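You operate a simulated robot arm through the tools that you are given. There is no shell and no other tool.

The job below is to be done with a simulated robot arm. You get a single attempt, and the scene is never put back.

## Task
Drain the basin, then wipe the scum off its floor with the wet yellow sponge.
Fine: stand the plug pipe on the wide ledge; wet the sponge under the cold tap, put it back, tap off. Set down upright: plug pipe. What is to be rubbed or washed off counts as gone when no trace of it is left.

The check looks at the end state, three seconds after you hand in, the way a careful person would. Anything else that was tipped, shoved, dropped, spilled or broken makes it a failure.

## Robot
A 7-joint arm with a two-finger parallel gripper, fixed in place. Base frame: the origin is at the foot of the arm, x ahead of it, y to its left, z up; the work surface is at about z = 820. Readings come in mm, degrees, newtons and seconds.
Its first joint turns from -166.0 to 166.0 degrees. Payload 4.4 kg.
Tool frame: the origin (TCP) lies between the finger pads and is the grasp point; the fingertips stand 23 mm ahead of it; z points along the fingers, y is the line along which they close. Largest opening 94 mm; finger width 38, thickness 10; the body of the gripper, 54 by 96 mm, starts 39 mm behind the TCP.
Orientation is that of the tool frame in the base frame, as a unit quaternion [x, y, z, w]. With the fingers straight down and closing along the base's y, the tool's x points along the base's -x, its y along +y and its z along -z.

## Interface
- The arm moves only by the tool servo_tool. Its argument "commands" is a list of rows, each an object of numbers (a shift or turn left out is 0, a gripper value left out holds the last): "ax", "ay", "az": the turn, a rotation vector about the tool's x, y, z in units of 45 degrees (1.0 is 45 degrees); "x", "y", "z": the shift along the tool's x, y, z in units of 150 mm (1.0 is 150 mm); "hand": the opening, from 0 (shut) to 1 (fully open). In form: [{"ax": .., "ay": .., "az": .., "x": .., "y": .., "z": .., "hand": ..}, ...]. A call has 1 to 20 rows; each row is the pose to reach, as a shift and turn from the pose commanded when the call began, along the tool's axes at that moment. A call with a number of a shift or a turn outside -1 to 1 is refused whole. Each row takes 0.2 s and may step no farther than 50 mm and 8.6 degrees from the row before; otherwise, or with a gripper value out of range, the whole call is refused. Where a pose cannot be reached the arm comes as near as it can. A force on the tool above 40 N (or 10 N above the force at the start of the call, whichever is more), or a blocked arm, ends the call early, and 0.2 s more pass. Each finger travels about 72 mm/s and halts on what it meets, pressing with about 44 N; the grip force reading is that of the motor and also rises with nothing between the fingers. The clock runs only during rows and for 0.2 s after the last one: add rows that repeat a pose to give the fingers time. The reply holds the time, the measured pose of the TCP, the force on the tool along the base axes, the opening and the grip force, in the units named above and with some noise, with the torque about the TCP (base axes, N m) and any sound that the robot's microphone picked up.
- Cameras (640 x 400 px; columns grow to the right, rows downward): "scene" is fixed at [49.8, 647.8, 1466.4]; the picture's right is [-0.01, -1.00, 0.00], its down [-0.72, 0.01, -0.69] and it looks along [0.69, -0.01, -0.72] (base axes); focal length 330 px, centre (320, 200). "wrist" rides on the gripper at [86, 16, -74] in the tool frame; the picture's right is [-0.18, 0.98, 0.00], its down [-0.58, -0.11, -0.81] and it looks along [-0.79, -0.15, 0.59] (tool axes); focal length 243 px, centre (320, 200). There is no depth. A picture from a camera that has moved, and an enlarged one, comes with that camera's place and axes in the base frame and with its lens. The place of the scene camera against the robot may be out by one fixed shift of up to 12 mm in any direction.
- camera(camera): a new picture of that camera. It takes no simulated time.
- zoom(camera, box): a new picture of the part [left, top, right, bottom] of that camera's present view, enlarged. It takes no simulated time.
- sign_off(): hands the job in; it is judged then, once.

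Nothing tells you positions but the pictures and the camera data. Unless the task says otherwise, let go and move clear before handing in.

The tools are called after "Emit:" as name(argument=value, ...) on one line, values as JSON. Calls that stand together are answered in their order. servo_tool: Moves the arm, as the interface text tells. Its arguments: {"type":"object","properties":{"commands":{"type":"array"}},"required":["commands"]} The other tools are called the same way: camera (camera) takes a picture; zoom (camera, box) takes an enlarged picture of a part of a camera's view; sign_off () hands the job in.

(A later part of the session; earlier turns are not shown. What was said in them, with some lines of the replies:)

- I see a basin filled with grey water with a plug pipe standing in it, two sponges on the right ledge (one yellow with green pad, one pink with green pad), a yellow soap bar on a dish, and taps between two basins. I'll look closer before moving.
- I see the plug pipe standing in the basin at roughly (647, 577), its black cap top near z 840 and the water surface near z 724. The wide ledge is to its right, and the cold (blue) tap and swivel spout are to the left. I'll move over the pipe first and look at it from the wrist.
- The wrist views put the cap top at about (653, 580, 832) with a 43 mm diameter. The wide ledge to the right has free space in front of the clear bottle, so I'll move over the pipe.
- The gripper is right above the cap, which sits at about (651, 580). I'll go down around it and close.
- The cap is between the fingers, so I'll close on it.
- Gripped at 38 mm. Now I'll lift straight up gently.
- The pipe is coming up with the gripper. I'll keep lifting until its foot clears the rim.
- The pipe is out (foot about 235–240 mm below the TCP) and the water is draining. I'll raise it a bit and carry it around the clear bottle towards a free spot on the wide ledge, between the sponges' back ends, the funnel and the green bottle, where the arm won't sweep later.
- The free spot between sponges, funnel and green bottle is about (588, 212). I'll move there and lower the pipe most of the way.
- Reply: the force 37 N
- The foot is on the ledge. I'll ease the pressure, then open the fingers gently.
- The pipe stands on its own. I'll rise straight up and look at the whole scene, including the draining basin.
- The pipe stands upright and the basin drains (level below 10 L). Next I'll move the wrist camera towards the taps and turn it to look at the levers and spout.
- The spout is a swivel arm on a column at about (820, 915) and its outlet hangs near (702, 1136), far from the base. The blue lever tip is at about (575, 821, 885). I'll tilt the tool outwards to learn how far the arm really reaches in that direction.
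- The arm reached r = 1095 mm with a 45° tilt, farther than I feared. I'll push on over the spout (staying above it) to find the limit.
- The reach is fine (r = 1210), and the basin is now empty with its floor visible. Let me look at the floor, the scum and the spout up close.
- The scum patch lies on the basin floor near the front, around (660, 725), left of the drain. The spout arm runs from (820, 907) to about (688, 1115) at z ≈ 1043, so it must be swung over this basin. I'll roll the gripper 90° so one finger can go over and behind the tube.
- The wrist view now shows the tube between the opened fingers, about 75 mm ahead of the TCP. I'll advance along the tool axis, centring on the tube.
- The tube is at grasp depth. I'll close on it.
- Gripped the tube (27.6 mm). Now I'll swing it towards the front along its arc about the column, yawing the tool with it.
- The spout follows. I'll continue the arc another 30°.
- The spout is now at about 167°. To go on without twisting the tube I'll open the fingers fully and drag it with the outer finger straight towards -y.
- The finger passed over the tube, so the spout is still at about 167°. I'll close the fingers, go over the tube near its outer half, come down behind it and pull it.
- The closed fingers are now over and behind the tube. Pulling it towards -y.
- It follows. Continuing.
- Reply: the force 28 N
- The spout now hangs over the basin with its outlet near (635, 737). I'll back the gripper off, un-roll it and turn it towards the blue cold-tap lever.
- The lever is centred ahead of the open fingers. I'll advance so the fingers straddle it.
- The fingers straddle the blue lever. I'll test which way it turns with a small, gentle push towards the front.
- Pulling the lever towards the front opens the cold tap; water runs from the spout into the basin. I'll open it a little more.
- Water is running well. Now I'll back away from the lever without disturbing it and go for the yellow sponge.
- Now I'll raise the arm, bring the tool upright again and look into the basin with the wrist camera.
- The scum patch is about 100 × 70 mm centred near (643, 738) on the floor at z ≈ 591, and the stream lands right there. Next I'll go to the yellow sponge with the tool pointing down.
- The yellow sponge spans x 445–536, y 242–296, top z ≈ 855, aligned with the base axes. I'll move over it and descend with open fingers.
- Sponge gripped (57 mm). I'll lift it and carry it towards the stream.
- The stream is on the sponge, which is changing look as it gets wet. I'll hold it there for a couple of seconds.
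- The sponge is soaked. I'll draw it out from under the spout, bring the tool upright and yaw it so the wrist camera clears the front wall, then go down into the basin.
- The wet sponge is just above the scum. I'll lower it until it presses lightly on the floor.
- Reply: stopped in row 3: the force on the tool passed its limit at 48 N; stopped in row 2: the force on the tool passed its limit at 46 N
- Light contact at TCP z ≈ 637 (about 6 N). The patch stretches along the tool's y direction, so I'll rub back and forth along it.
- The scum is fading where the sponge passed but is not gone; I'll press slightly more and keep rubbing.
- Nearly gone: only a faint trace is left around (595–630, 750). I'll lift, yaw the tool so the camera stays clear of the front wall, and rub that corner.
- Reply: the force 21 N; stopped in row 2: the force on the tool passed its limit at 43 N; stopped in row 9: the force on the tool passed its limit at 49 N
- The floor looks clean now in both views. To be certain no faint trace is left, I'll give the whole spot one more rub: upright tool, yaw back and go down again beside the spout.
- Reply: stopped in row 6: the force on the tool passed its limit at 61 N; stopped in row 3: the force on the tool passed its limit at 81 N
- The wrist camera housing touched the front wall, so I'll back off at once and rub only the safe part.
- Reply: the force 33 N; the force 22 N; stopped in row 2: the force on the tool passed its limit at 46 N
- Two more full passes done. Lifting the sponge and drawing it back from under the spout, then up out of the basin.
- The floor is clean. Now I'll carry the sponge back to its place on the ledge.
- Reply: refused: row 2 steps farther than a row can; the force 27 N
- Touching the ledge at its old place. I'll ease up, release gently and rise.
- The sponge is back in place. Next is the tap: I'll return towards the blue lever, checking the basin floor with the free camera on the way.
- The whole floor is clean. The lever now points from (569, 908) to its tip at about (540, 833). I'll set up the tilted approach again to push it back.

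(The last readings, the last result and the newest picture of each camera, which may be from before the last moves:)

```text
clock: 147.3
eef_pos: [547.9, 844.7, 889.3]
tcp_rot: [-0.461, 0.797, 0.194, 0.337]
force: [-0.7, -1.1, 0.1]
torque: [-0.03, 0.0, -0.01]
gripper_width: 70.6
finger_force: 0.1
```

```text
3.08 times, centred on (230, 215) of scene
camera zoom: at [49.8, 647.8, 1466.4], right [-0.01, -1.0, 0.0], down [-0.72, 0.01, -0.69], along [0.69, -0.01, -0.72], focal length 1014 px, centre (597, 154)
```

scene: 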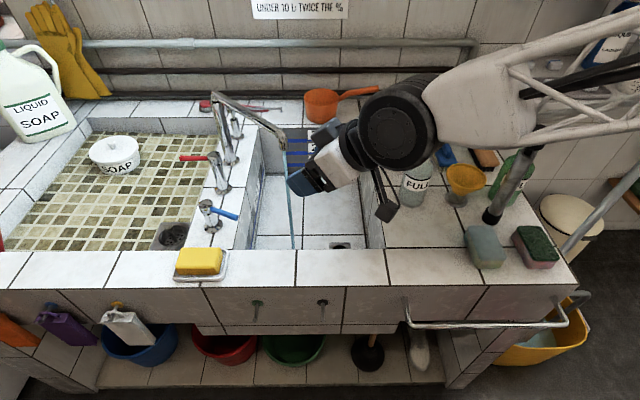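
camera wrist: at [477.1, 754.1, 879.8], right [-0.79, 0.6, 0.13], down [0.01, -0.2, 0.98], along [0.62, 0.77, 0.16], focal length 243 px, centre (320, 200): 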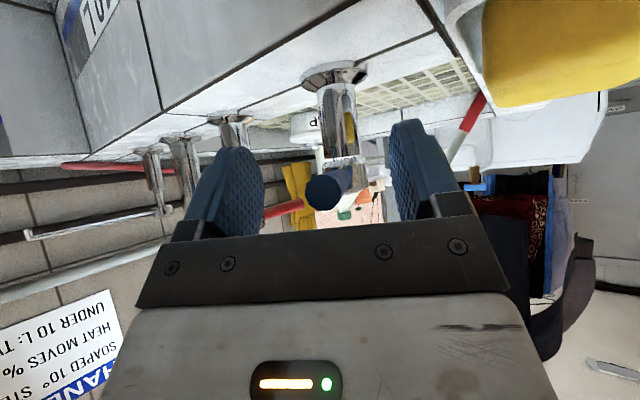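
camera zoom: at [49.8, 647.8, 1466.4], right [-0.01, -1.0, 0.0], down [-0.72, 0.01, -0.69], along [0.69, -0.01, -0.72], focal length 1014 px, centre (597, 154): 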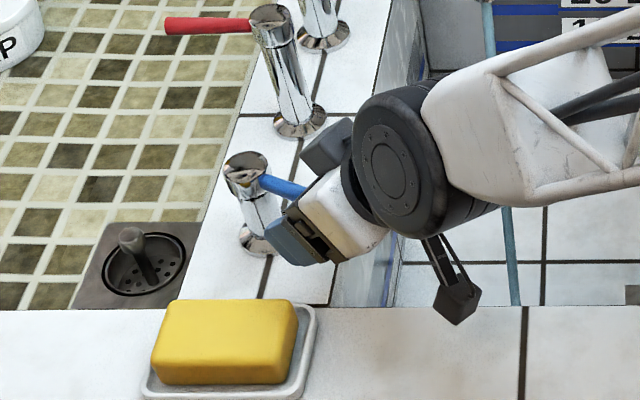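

Emit:
servo_tool(commands=[{"y": -0.06}, {"y": -0.12}, {"y": -0.17}])

Emit:
servo_tool(commands=[{"y": -0.03}, {"y": -0.06}, {"y": -0.09}, {"y": -0.12}])

Emit:
camera(camera="wrist")

Emit:
zoom(camera="scene", box=[160, 130, 300, 260])

```text
clock: 148.1
eef_pos: [569.9, 830.5, 887.6]
tcp_rot: [-0.462, 0.797, 0.194, 0.336]
force: [0.4, 0.7, -1.4]
torque: [-0.02, 0.01, 0.03]
gripper_width: 70.7
finger_force: 0.4
```

```text
clock: 149.1
eef_pos: [586.0, 822.1, 887.4]
tcp_rot: [-0.462, 0.797, 0.194, 0.336]
force: [-1.0, -0.3, -1.2]
torque: [0.0, 0.01, 0.02]
gripper_width: 70.7
finger_force: 0.1
```

```text
taken
camera wrist: at [514.2, 732.5, 878.7], right [-0.79, 0.6, 0.13], down [0.01, -0.2, 0.98], along [0.62, 0.77, 0.15], focal length 243 px, centre (320, 200)
```

wrist: 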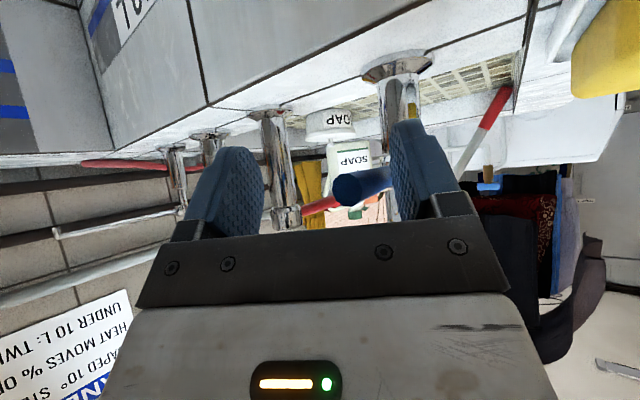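

```text
3.08 times, centred on (230, 195) of scene
camera zoom: at [49.8, 647.8, 1466.4], right [-0.01, -1.0, 0.0], down [-0.72, 0.01, -0.69], along [0.69, -0.01, -0.72], focal length 1014 px, centre (597, 215)
```

zoom: 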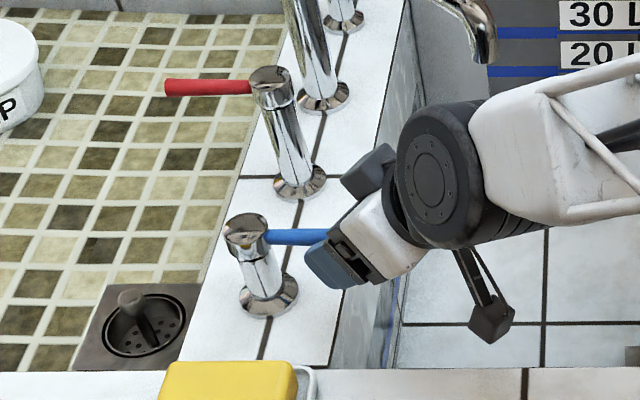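

The stream has stopped. I'll nudge a little further to make sure the lever is fully against its closed stop.

Emit:
servo_tool(commands=[{"y": -0.015}, {"y": -0.03}])

Emit:
zoom(camera="scene", box=[190, 100, 350, 260])

Emit:
camera(camera="wrist")

```text
clock: 149.7
eef_pos: [587.2, 821.2, 887.9]
tcp_rot: [-0.462, 0.797, 0.194, 0.336]
force: [-9.5, 2.8, -2.5]
torque: [-0.08, -0.08, 0.34]
gripper_width: 74.6
finger_force: 5.2
```

```text
2.50 times, centred on (270, 180) of scene
camera zoom: at [49.8, 647.8, 1466.4], right [-0.01, -1.0, 0.0], down [-0.72, 0.01, -0.69], along [0.69, -0.01, -0.72], focal length 824 px, centre (445, 250)
```

zoom: 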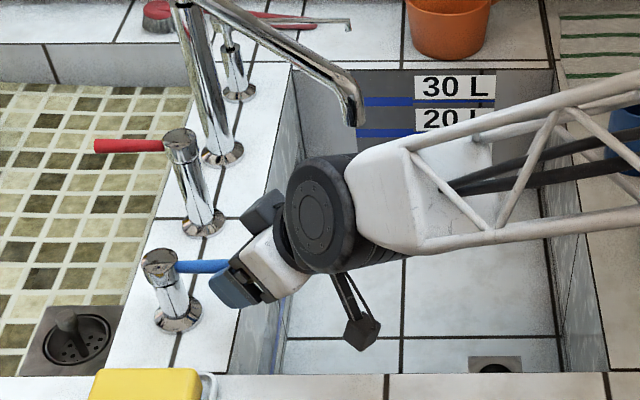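

```text
taken
camera wrist: at [517.8, 730.6, 878.5], right [-0.79, 0.6, 0.13], down [0.01, -0.2, 0.98], along [0.61, 0.77, 0.15], focal length 243 px, centre (320, 200)
```

wrist: 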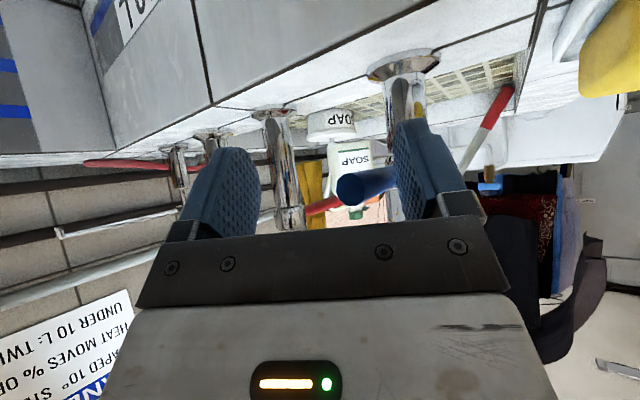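

The lever is hard against its closed stop and no water runs. I'll unload and back straight out.

Emit:
servo_tool(commands=[{"y": 0.05}, {"y": 0.1}, {"y": 0.1, "z": -0.15}, {"y": 0.1, "z": -0.35}, {"y": 0.1, "z": -0.6}, {"y": 0.1, "z": -0.85}, {"y": 0.1, "z": -1.0}])

Emit:
camera(camera="scene")

Emit:
zoom(camera="scene", box=[180, 85, 340, 250])

Emit:
camera(camera="wrist")

```text
clock: 151.3
eef_pos: [521.0, 734.5, 991.1]
tcp_rot: [-0.462, 0.798, 0.194, 0.336]
force: [0.2, 1.7, 0.6]
torque: [0.02, 0.01, 0.02]
gripper_width: 70.7
finger_force: 0.1
```

```text
taken
```

scene: 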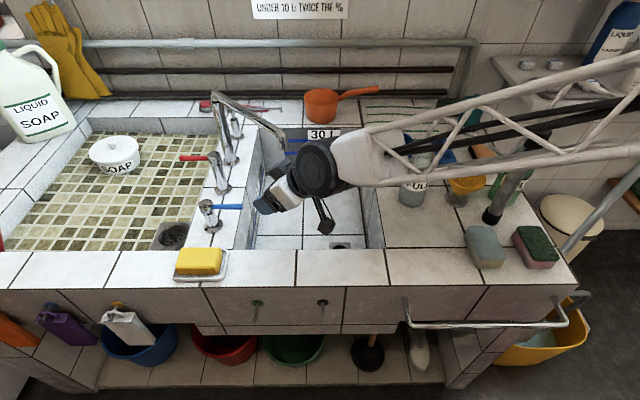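

```text
2.42 times, centred on (260, 168) of scene
camera zoom: at [49.8, 647.8, 1466.4], right [-0.01, -1.0, 0.0], down [-0.72, 0.01, -0.69], along [0.69, -0.01, -0.72], focal length 799 px, centre (466, 279)
```

zoom: 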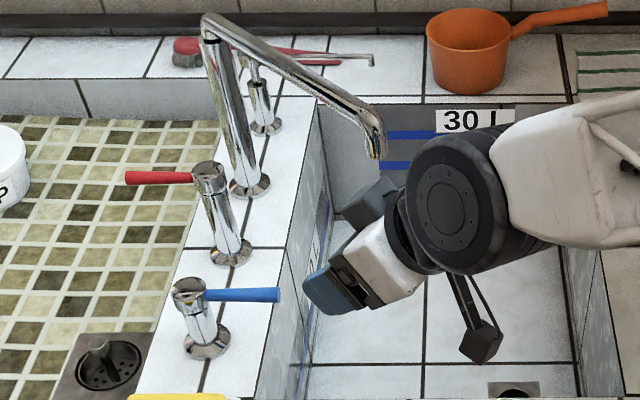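

```text
taken
camera wrist: at [450.4, 644.4, 982.4], right [-0.79, 0.6, 0.13], down [0.01, -0.2, 0.98], along [0.62, 0.77, 0.15], focal length 243 px, centre (320, 200)
```

wrist: 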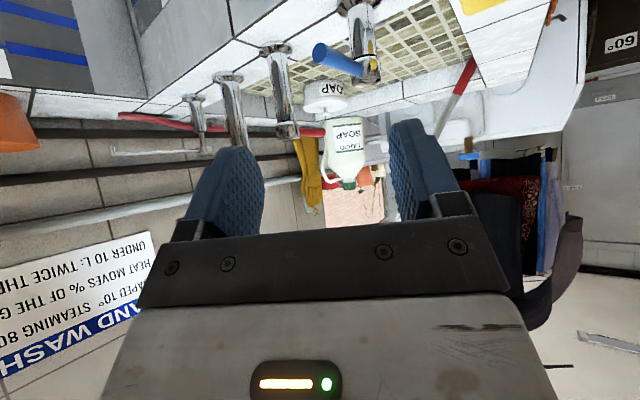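

The tap is off (lever back in its starting position). As a tidy finish I'll swing the spout back to where it was found, since nothing else should stay shoved. First I rise well above it.

Emit:
servo_tool(commands=[{"x": -0.19, "z": -0.19, "hand": 0}, {"x": -0.38, "z": -0.38, "hand": 0}, {"x": -0.57, "z": -0.57, "hand": 0}, {"x": -0.754, "z": -0.754, "hand": 0}])

Emit:
servo_tool(commands=[{"ay": 0.17}, {"ay": 0.34}, {"ay": 0.51}, {"ay": 0.68}, {"ay": 0.85}, {"ay": 1.0}])

Emit:
camera(camera="wrist")

Emit:
camera(camera="scene")

```text
clock: 152.3
eef_pos: [519.9, 733.5, 1152.1]
tcp_rot: [-0.462, 0.798, 0.194, 0.336]
force: [-0.2, -0.7, -1.8]
torque: [0.04, -0.01, 0.03]
gripper_width: 0.0
finger_force: 42.4
```

```text
clock: 153.7
eef_pos: [521.2, 731.6, 1153.4]
tcp_rot: [-0.501, 0.866, 0.002, 0.005]
force: [0.0, 0.2, -0.1]
torque: [0.01, -0.01, 0.01]
gripper_width: 0.0
finger_force: 42.3
```

```text
taken
camera wrist: at [462.9, 665.5, 1227.7], right [-0.76, 0.65, 0.0], down [0.38, 0.44, 0.81], along [0.53, 0.62, -0.58], focal length 243 px, centre (320, 200)
```

wrist: 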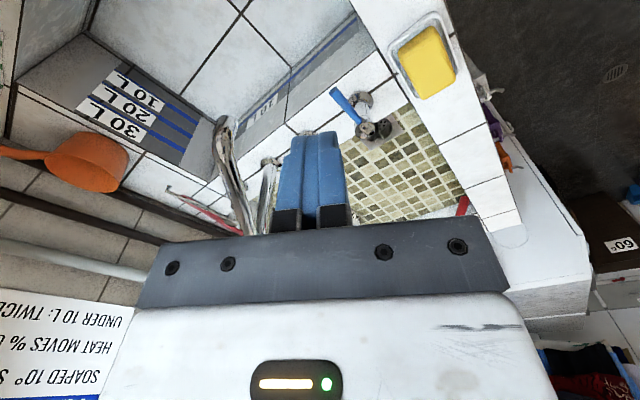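

```text
taken
```

scene: 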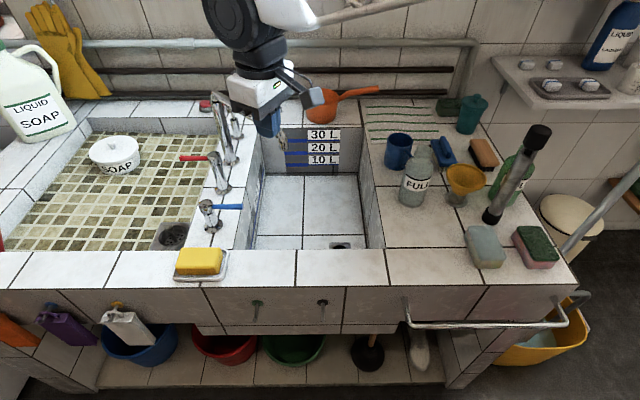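

Emit:
servo_tool(commands=[{"x": -0.15, "y": -0.2}, {"x": -0.3, "y": -0.4}, {"x": -0.45, "y": -0.59}])

Emit:
servo_tool(commands=[{"x": -0.15, "y": -0.2}, {"x": -0.3, "y": -0.4}, {"x": -0.45, "y": -0.59}])

Emit:
camera(camera="wrist")

Emit:
zoom(camera="scene", box=[180, 30, 380, 180])

```text
clock: 154.5
eef_pos: [629.2, 747.1, 1153.6]
tcp_rot: [-0.501, 0.866, 0.003, 0.006]
force: [-0.1, -0.1, -0.5]
torque: [-0.02, -0.01, 0.02]
gripper_width: 0.0
finger_force: 42.2
```

```text
clock: 155.3
eef_pos: [742.9, 761.6, 1154.5]
tcp_rot: [-0.501, 0.866, 0.002, 0.006]
force: [-0.8, -0.2, 0.5]
torque: [-0.01, 0.04, -0.02]
gripper_width: 0.0
finger_force: 42.4
```

```text
taken
camera wrist: at [683.9, 695.0, 1228.4], right [-0.76, 0.65, 0.0], down [0.38, 0.44, 0.81], along [0.53, 0.62, -0.58], focal length 243 px, centre (320, 200)
```

wrist: 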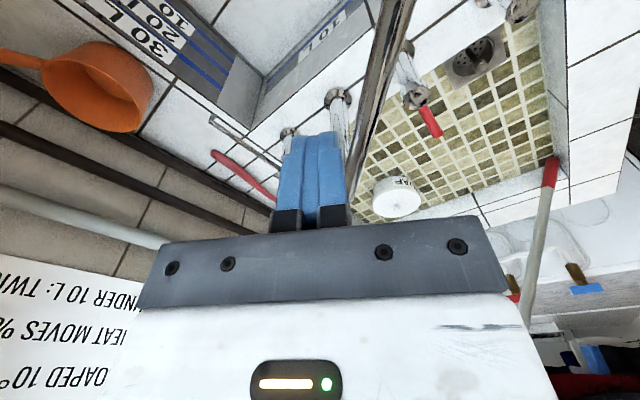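

```text
2.67 times, centred on (280, 105) of scene
camera zoom: at [49.8, 647.8, 1466.4], right [-0.01, -1.0, 0.0], down [-0.72, 0.01, -0.69], along [0.69, -0.01, -0.72], focal length 879 px, centre (427, 453)
```

zoom: 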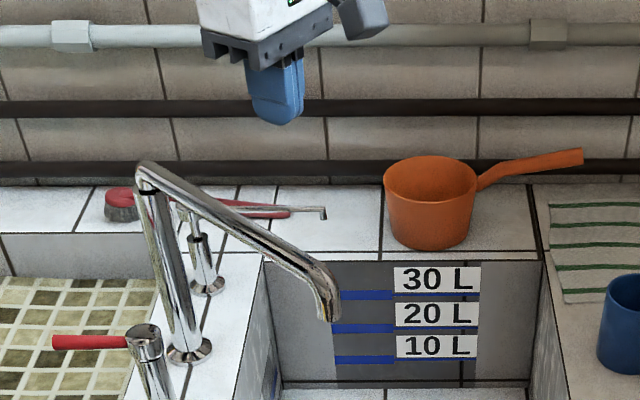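

Emit:
servo_tool(commands=[{"z": 0.2}, {"z": 0.4}, {"z": 0.6}, {"z": 0.713}])

Emit:
camera(camera="wrist")

Emit:
zoom(camera="scene", box=[180, 60, 340, 180])

```text
clock: 156.3
eef_pos: [742.9, 760.8, 1046.9]
tcp_rot: [-0.501, 0.866, 0.003, 0.006]
force: [-0.4, -1.0, 0.9]
torque: [0.02, 0.0, 0.01]
gripper_width: 0.0
finger_force: 42.6
```

```text
taken
camera wrist: at [685.3, 695.5, 1121.1], right [-0.76, 0.65, 0.0], down [0.38, 0.44, 0.81], along [0.53, 0.62, -0.58], focal length 243 px, centre (320, 200)
```

wrist: 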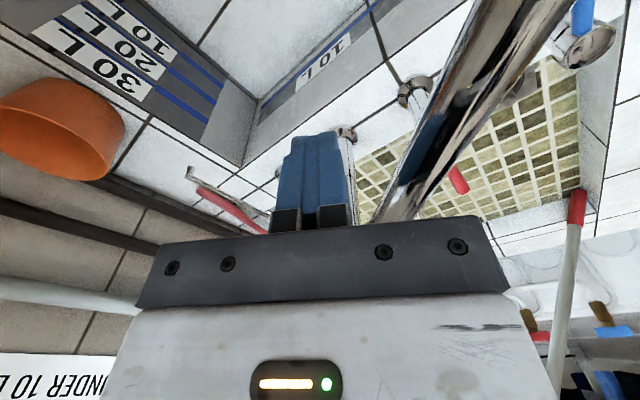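

```text
3.33 times, centred on (260, 120) of scene
camera zoom: at [49.8, 647.8, 1466.4], right [-0.01, -1.0, 0.0], down [-0.72, 0.01, -0.69], along [0.69, -0.01, -0.72], focal length 1099 px, centre (520, 467)
```

zoom: 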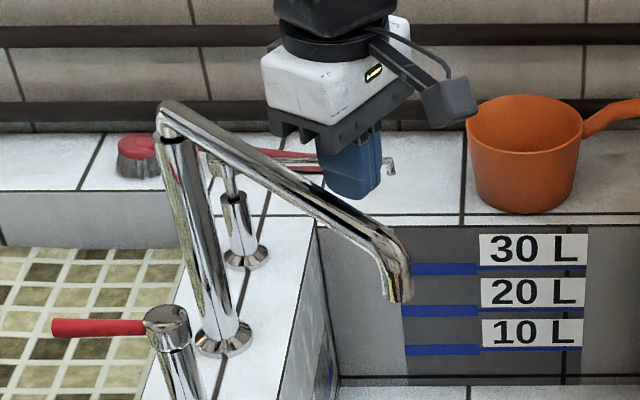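

Emit:
servo_tool(commands=[{"x": -0.002, "y": 0.07}, {"x": -0.004, "y": 0.137}, {"x": -0.02, "y": 0.232}, {"x": -0.037, "y": 0.327}, {"x": -0.07, "y": 0.417}, {"x": -0.103, "y": 0.507}, {"x": -0.15, "y": 0.59}, {"x": -0.199, "y": 0.673}, {"x": -0.26, "y": 0.747}, {"x": -0.322, "y": 0.82}])

Emit:
camera(camera="wrist")

Emit:
zoom(camera="scene", box=[140, 50, 340, 220])

```text
clock: 158.5
eef_pos: [660.6, 865.6, 1048.8]
tcp_rot: [-0.501, 0.865, 0.003, 0.006]
force: [0.1, 0.0, 0.3]
torque: [-0.04, -0.03, 0.0]
gripper_width: 0.2
finger_force: 42.4
```

```text
taken
camera wrist: at [602.9, 798.7, 1121.7], right [-0.76, 0.65, 0.0], down [0.38, 0.44, 0.81], along [0.53, 0.62, -0.58], focal length 243 px, centre (320, 200)
```

wrist: 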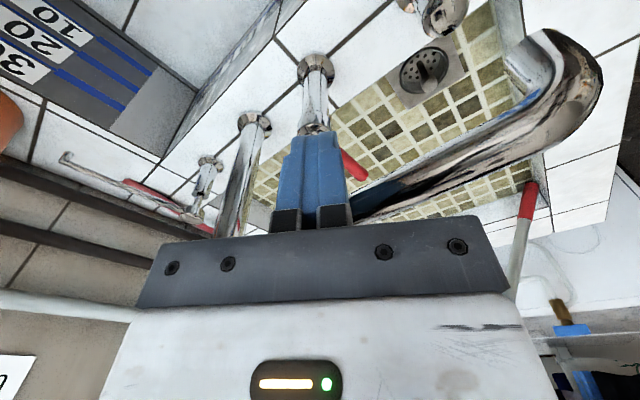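

```text
2.35 times, centred on (240, 135) of scene
camera zoom: at [49.8, 647.8, 1466.4], right [-0.01, -1.0, 0.0], down [-0.72, 0.01, -0.69], along [0.69, -0.01, -0.72], focal length 776 px, centre (508, 353)
```

zoom: 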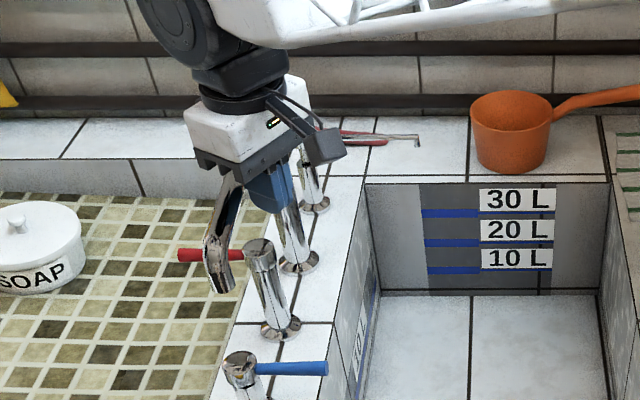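

Emit:
servo_tool(commands=[{"x": -0.07, "y": 0.06}, {"x": -0.143, "y": 0.121}, {"x": -0.226, "y": 0.17}, {"x": -0.309, "y": 0.217}, {"x": -0.4, "y": 0.25}, {"x": -0.489, "y": 0.283}])

Emit:
camera(camera="wrist")

Emit:
zoom(camera="scene", box=[90, 40, 290, 210])

```text
clock: 159.9
eef_pos: [660.6, 949.7, 1048.2]
tcp_rot: [-0.501, 0.865, 0.002, 0.007]
force: [0.3, 0.0, -0.2]
torque: [-0.01, -0.03, -0.01]
gripper_width: 0.2
finger_force: 42.3
```

```text
taken
camera wrist: at [602.6, 884.3, 1122.8], right [-0.76, 0.65, 0.0], down [0.38, 0.44, 0.81], along [0.53, 0.62, -0.58], focal length 243 px, centre (320, 200)
```

wrist: 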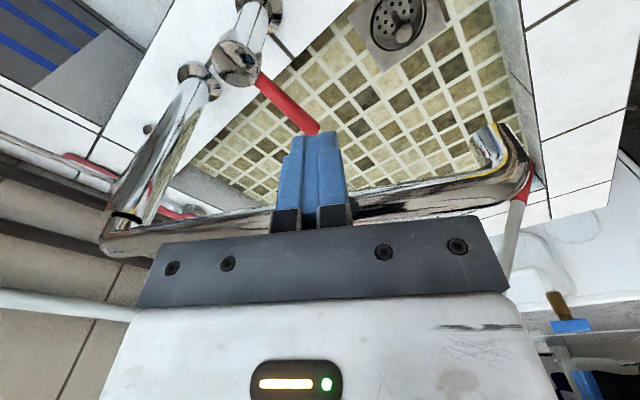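

```text
2.35 times, centred on (190, 125) of scene
camera zoom: at [49.8, 647.8, 1466.4], right [-0.01, -1.0, 0.0], down [-0.72, 0.01, -0.69], along [0.69, -0.01, -0.72], focal length 776 px, centre (626, 376)
```

zoom: 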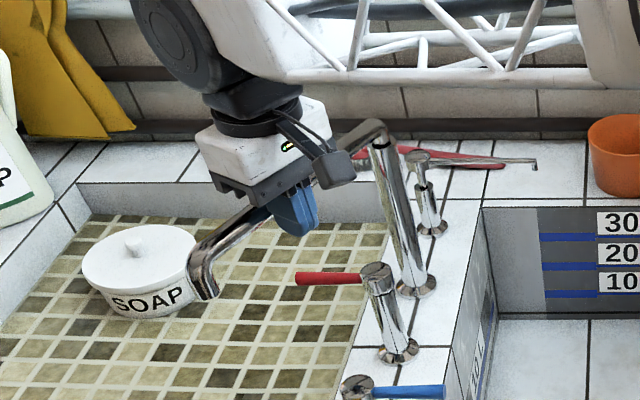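

The spout is at about 156° now. For the last part I need more reach, so I'll back off slightly, tilt the tool outward and push from the near side just below the tube's height.

Emit:
servo_tool(commands=[{"x": 0.17}, {"x": 0.34}, {"x": 0.4, "ay": -0.17}, {"x": 0.4, "ay": -0.34}, {"x": 0.4, "ay": -0.51, "z": 0.05}, {"x": 0.4, "ay": -0.68, "z": 0.1}, {"x": 0.4, "ay": -0.85, "z": 0.15}, {"x": 0.4, "ay": -1.0, "z": 0.187}])

Emit:
camera(camera="wrist")

Emit:
zoom(camera="scene", box=[90, 40, 290, 210])

```text
clock: 161.7
eef_pos: [630.2, 899.2, 1020.7]
tcp_rot: [-0.462, 0.797, 0.193, 0.337]
force: [0.6, 0.3, 0.7]
torque: [0.03, 0.01, -0.02]
gripper_width: 0.0
finger_force: 42.3
```

```text
taken
camera wrist: at [559.4, 809.0, 1010.5], right [-0.79, 0.6, 0.13], down [0.01, -0.2, 0.98], along [0.62, 0.77, 0.16], focal length 243 px, centre (320, 200)
```

wrist: 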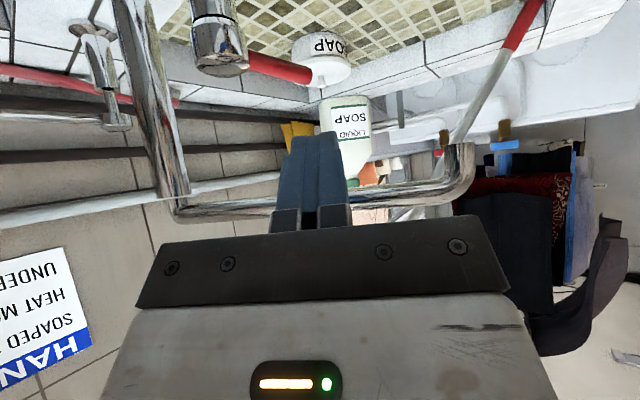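

```text
2.35 times, centred on (190, 125) of scene
camera zoom: at [49.8, 647.8, 1466.4], right [-0.01, -1.0, 0.0], down [-0.72, 0.01, -0.69], along [0.69, -0.01, -0.72], focal length 776 px, centre (626, 376)
```

zoom: 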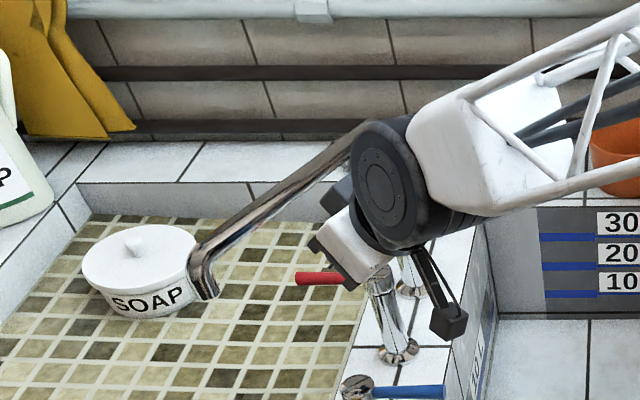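

Emit:
servo_tool(commands=[{"x": -0.14, "y": -0.046, "z": 0.14}, {"x": -0.283, "y": -0.093, "z": 0.283}, {"x": -0.35, "y": -0.092, "z": 0.35}, {"x": -0.418, "y": -0.09, "z": 0.418}])

Emit:
camera(camera="wrist")

Emit:
zoom(camera="scene", box=[90, 40, 290, 210])

```text
clock: 162.7
eef_pos: [686.3, 970.6, 1020.4]
tcp_rot: [-0.462, 0.797, 0.194, 0.337]
force: [0.1, -0.3, -3.3]
torque: [-0.03, 0.02, -0.01]
gripper_width: 0.1
finger_force: 42.6
```

```text
taken
camera wrist: at [615.7, 880.0, 1011.5], right [-0.79, 0.6, 0.13], down [0.01, -0.2, 0.98], along [0.62, 0.77, 0.15], focal length 243 px, centre (320, 200)
```

wrist: 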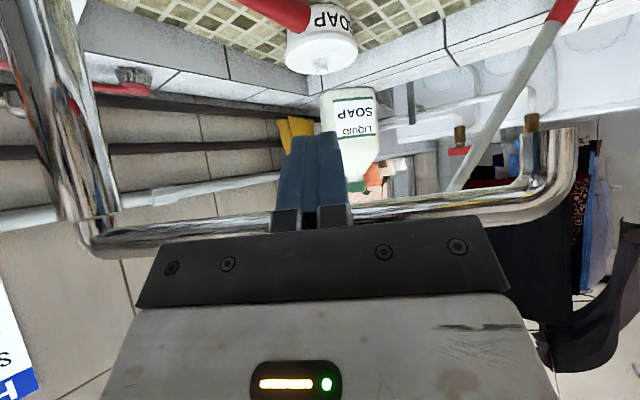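

```text
2.35 times, centred on (190, 125) of scene
camera zoom: at [49.8, 647.8, 1466.4], right [-0.01, -1.0, 0.0], down [-0.72, 0.01, -0.69], along [0.69, -0.01, -0.72], focal length 776 px, centre (626, 376)
```

zoom: 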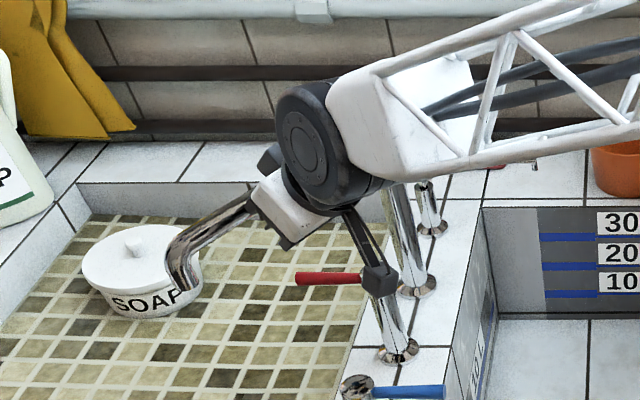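

Emit:
servo_tool(commands=[{"x": -0.063, "y": -0.037, "z": 0.063}, {"x": -0.125, "y": -0.074, "z": 0.125}, {"x": -0.183, "y": -0.108, "z": 0.183}, {"x": -0.24, "y": -0.142, "z": 0.24}])

Emit:
camera(camera="wrist")

Emit:
camera(camera="scene")

```text
clock: 163.7
eef_pos: [730.5, 1003.2, 1021.9]
tcp_rot: [-0.462, 0.797, 0.195, 0.337]
force: [0.1, -0.8, 0.2]
torque: [0.01, 0.02, 0.0]
gripper_width: 0.0
finger_force: 42.4
```

```text
taken
camera wrist: at [659.5, 912.5, 1013.3], right [-0.79, 0.6, 0.13], down [0.01, -0.2, 0.98], along [0.62, 0.77, 0.16], focal length 243 px, centre (320, 200)
```

wrist: 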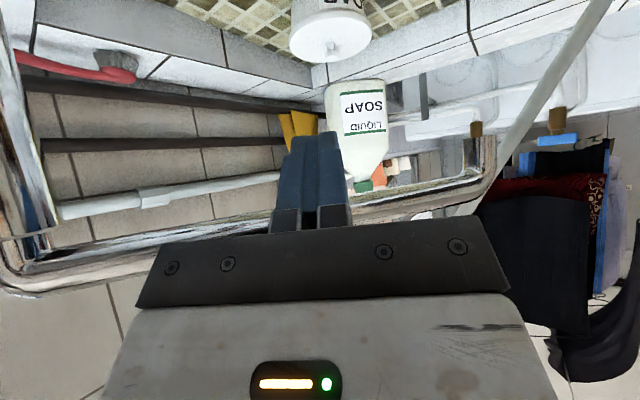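

```text
taken
```

scene: 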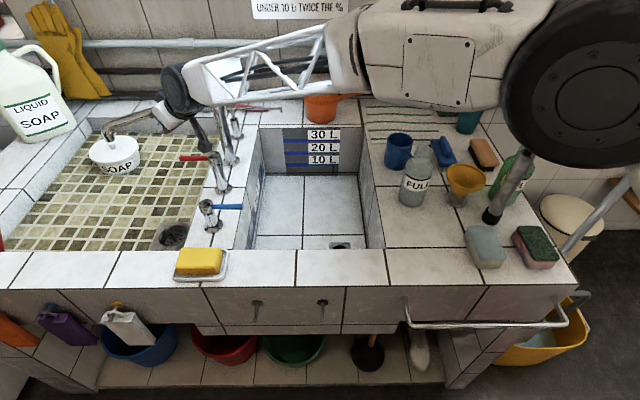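

Emit:
zoom(camera="scene", box=[80, 85, 240, 185])

```text
4.00 times, centred on (160, 135) of scene
camera zoom: at [49.8, 647.8, 1466.4], right [-0.01, -1.0, 0.0], down [-0.72, 0.01, -0.69], along [0.69, -0.01, -0.72], focal length 1319 px, centre (960, 460)
```

zoom: 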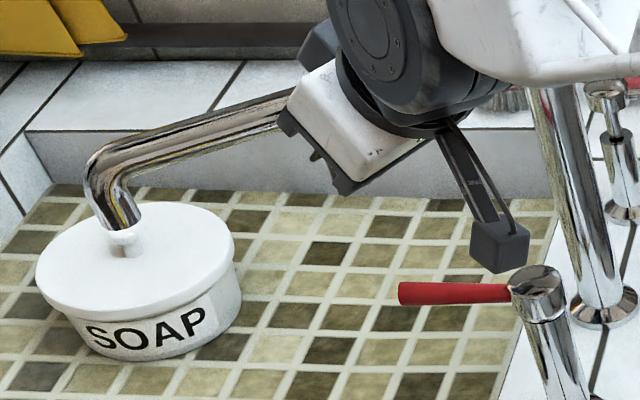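

Very close to the original; about 4–5° more.

Emit:
servo_tool(commands=[{"x": -0.025, "y": -0.02, "z": 0.025}, {"x": -0.048, "y": -0.038, "z": 0.048}])

Emit:
zoom(camera="scene", box=[80, 85, 240, 185])

```text
clock: 164.3
eef_pos: [740.6, 1008.2, 1021.6]
tcp_rot: [-0.462, 0.797, 0.194, 0.336]
force: [-1.8, 0.3, -2.3]
torque: [-0.05, 0.02, 0.01]
gripper_width: 0.1
finger_force: 42.9
```

```text
4.00 times, centred on (160, 135) of scene
camera zoom: at [49.8, 647.8, 1466.4], right [-0.01, -1.0, 0.0], down [-0.72, 0.01, -0.69], along [0.69, -0.01, -0.72], focal length 1319 px, centre (960, 460)
```

zoom: 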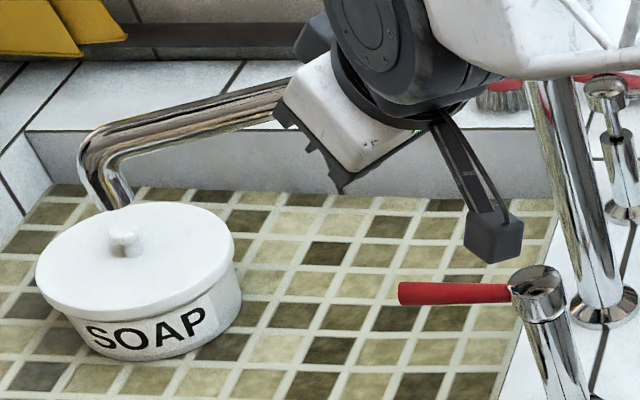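

The spout is back where it was found. I'll break contact and retreat to a clear pose.

Emit:
servo_tool(commands=[{"x": 0.072, "z": -0.072}, {"x": 0.12, "z": -0.2}, {"x": 0.12, "z": -0.45}, {"x": 0.12, "z": -0.7}, {"x": 0.12, "z": -1.0}])

Emit:
servo_tool(commands=[{"z": -0.3}, {"z": -0.6}, {"z": -0.9}, {"z": -1.0}])

Emit:
servo_tool(commands=[{"ay": 0.17}, {"ay": 0.34}, {"ay": 0.51}, {"ay": 0.68}, {"ay": 0.85}, {"ay": 1.0}])

Emit:
camera(camera="scene")

Emit:
camera(camera="wrist")

```text
clock: 165.5
eef_pos: [680.3, 904.5, 1112.5]
tcp_rot: [-0.462, 0.798, 0.194, 0.335]
force: [1.3, 0.5, -1.9]
torque: [0.05, -0.04, -0.02]
gripper_width: 0.1
finger_force: 42.1
```

```text
clock: 166.5
eef_pos: [627.9, 810.8, 1218.8]
tcp_rot: [-0.462, 0.797, 0.194, 0.336]
force: [0.6, -0.4, -0.5]
torque: [0.01, 0.0, 0.01]
gripper_width: 0.1
finger_force: 42.6
```

```text
clock: 167.9
eef_pos: [626.5, 811.7, 1219.6]
tcp_rot: [-0.5, 0.866, 0.002, 0.006]
force: [-0.3, 0.1, 0.8]
torque: [0.0, -0.04, 0.01]
gripper_width: 0.0
finger_force: 42.7
```

```text
taken
```

scene: 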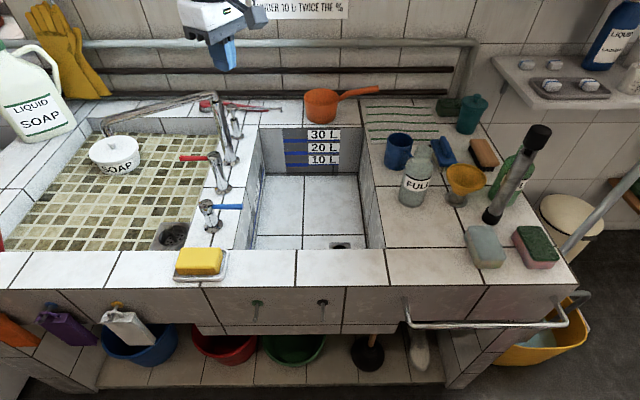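

```text
taken
camera wrist: at [568.5, 744.2, 1294.3], right [-0.76, 0.65, 0.0], down [0.38, 0.44, 0.81], along [0.53, 0.62, -0.58], focal length 243 px, centre (320, 200)
```

wrist: 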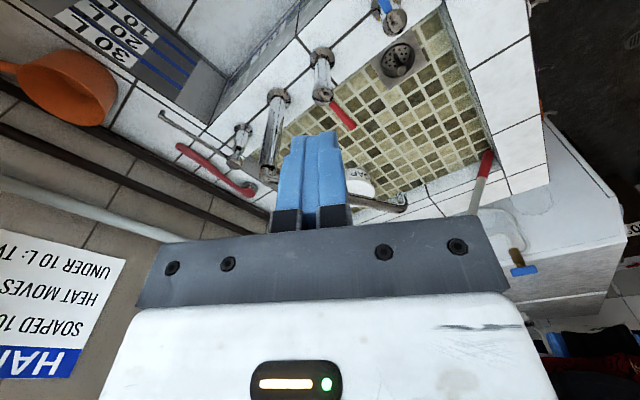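

Now a last careful look at everything before handing in.

Emit:
zoom(camera="scene", box=[180, 85, 400, 260])

Emit:
zoom(camera="scene", box=[370, 80, 590, 290])

Emit:
zoom(camera="scene", box=[80, 80, 260, 290])

Emit:
zoom(camera="scene", box=[240, 160, 380, 255])

Emit:
zoom(camera="scene", box=[180, 180, 260, 240])

```text
2.29 times, centred on (290, 172) of scene
camera zoom: at [49.8, 647.8, 1466.4], right [-0.01, -1.0, 0.0], down [-0.72, 0.01, -0.69], along [0.69, -0.01, -0.72], focal length 754 px, centre (389, 263)
```

zoom: 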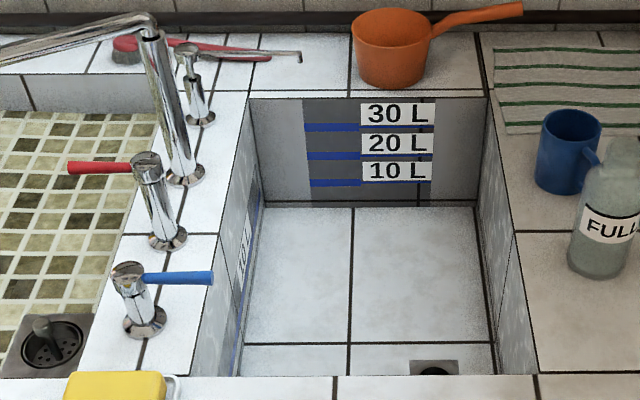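

```text
1.90 times, centred on (480, 185) of scene
camera zoom: at [49.8, 647.8, 1466.4], right [-0.01, -1.0, 0.0], down [-0.72, 0.01, -0.69], along [0.69, -0.01, -0.72], focal length 628 px, centre (15, 229)
```

zoom: 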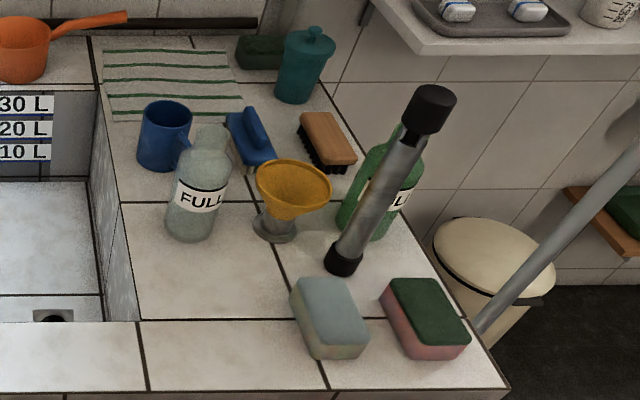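

```text
1.90 times, centred on (170, 185) of scene
camera zoom: at [49.8, 647.8, 1466.4], right [-0.01, -1.0, 0.0], down [-0.72, 0.01, -0.69], along [0.69, -0.01, -0.72], focal length 628 px, centre (606, 229)
```

zoom: 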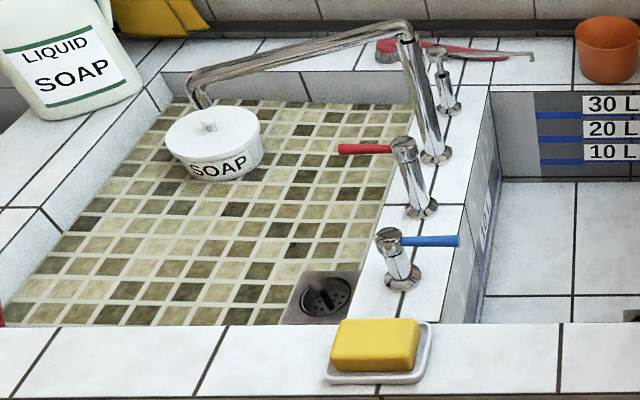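

```text
4.21 times, centred on (310, 208) of scene
camera zoom: at [49.8, 647.8, 1466.4], right [-0.01, -1.0, 0.0], down [-0.72, 0.01, -0.69], along [0.69, -0.01, -0.72], focal length 1388 px, centre (362, 168)
```

zoom: 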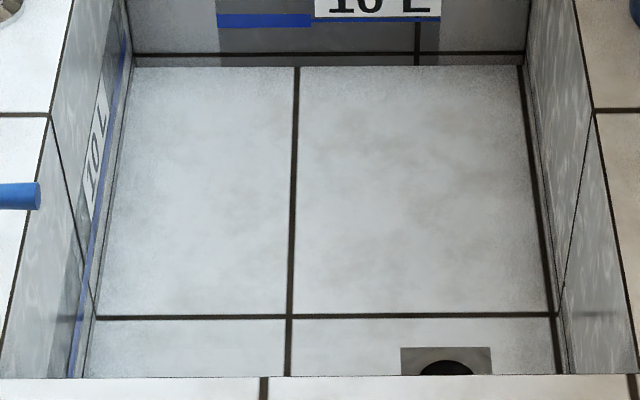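

```text
6.67 times, centred on (220, 210) of scene
camera zoom: at [49.8, 647.8, 1466.4], right [-0.01, -1.0, 0.0], down [-0.72, 0.01, -0.69], along [0.69, -0.01, -0.72], focal length 2198 px, centre (987, 133)
```

zoom: 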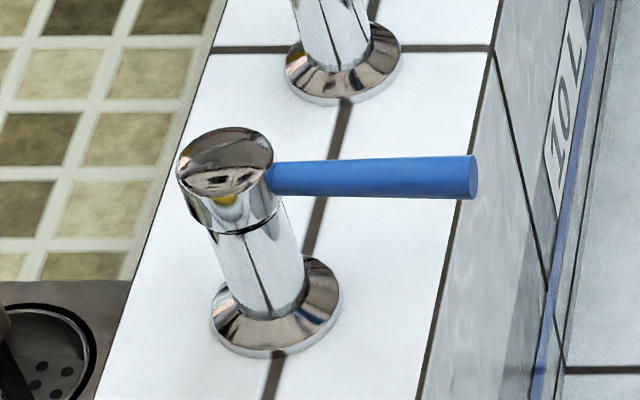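

Everything checks out in the views:
- The basin is empty and its floor is clean.
- The plug pipe stands upright on the wide ledge.
- The wet yellow sponge is back in its spot.
- The cold lever is at its closed stop with no water running.
- The spout is back where I found it, and the gripper is empty and clear.

Handing in now.

Emit:
sign_off()

```text
The job is handed in.
```

I've handed the job in. The basin is drained, and the scum is wiped off its floor with the wet yellow sponge. The result hasn't come back yet, so this is based on the last camera views:

- **Basin:** it is empty, and I could see no trace of scum anywhere on the floor.
- **Plug pipe:** it stands upright on the wide ledge, between the sponges, the funnel and the green bottle.
- **Sponge:** I wet it under the cold tap, wiped the floor with it, and put it back in its old place.
- **Cold tap:** it is off, with the lever back against its closed stop and no water running.
- **Spout:** its outlet was too far away to use, so I swung the spout over this basin. Afterwards I pushed it back to match its first picture.

While I was wiping, the wrist camera bumped the basin's front wall and the arm stopped itself at 81 N. I backed off straight away and saw no damage. Nothing else looks moved, tipped or spilled.
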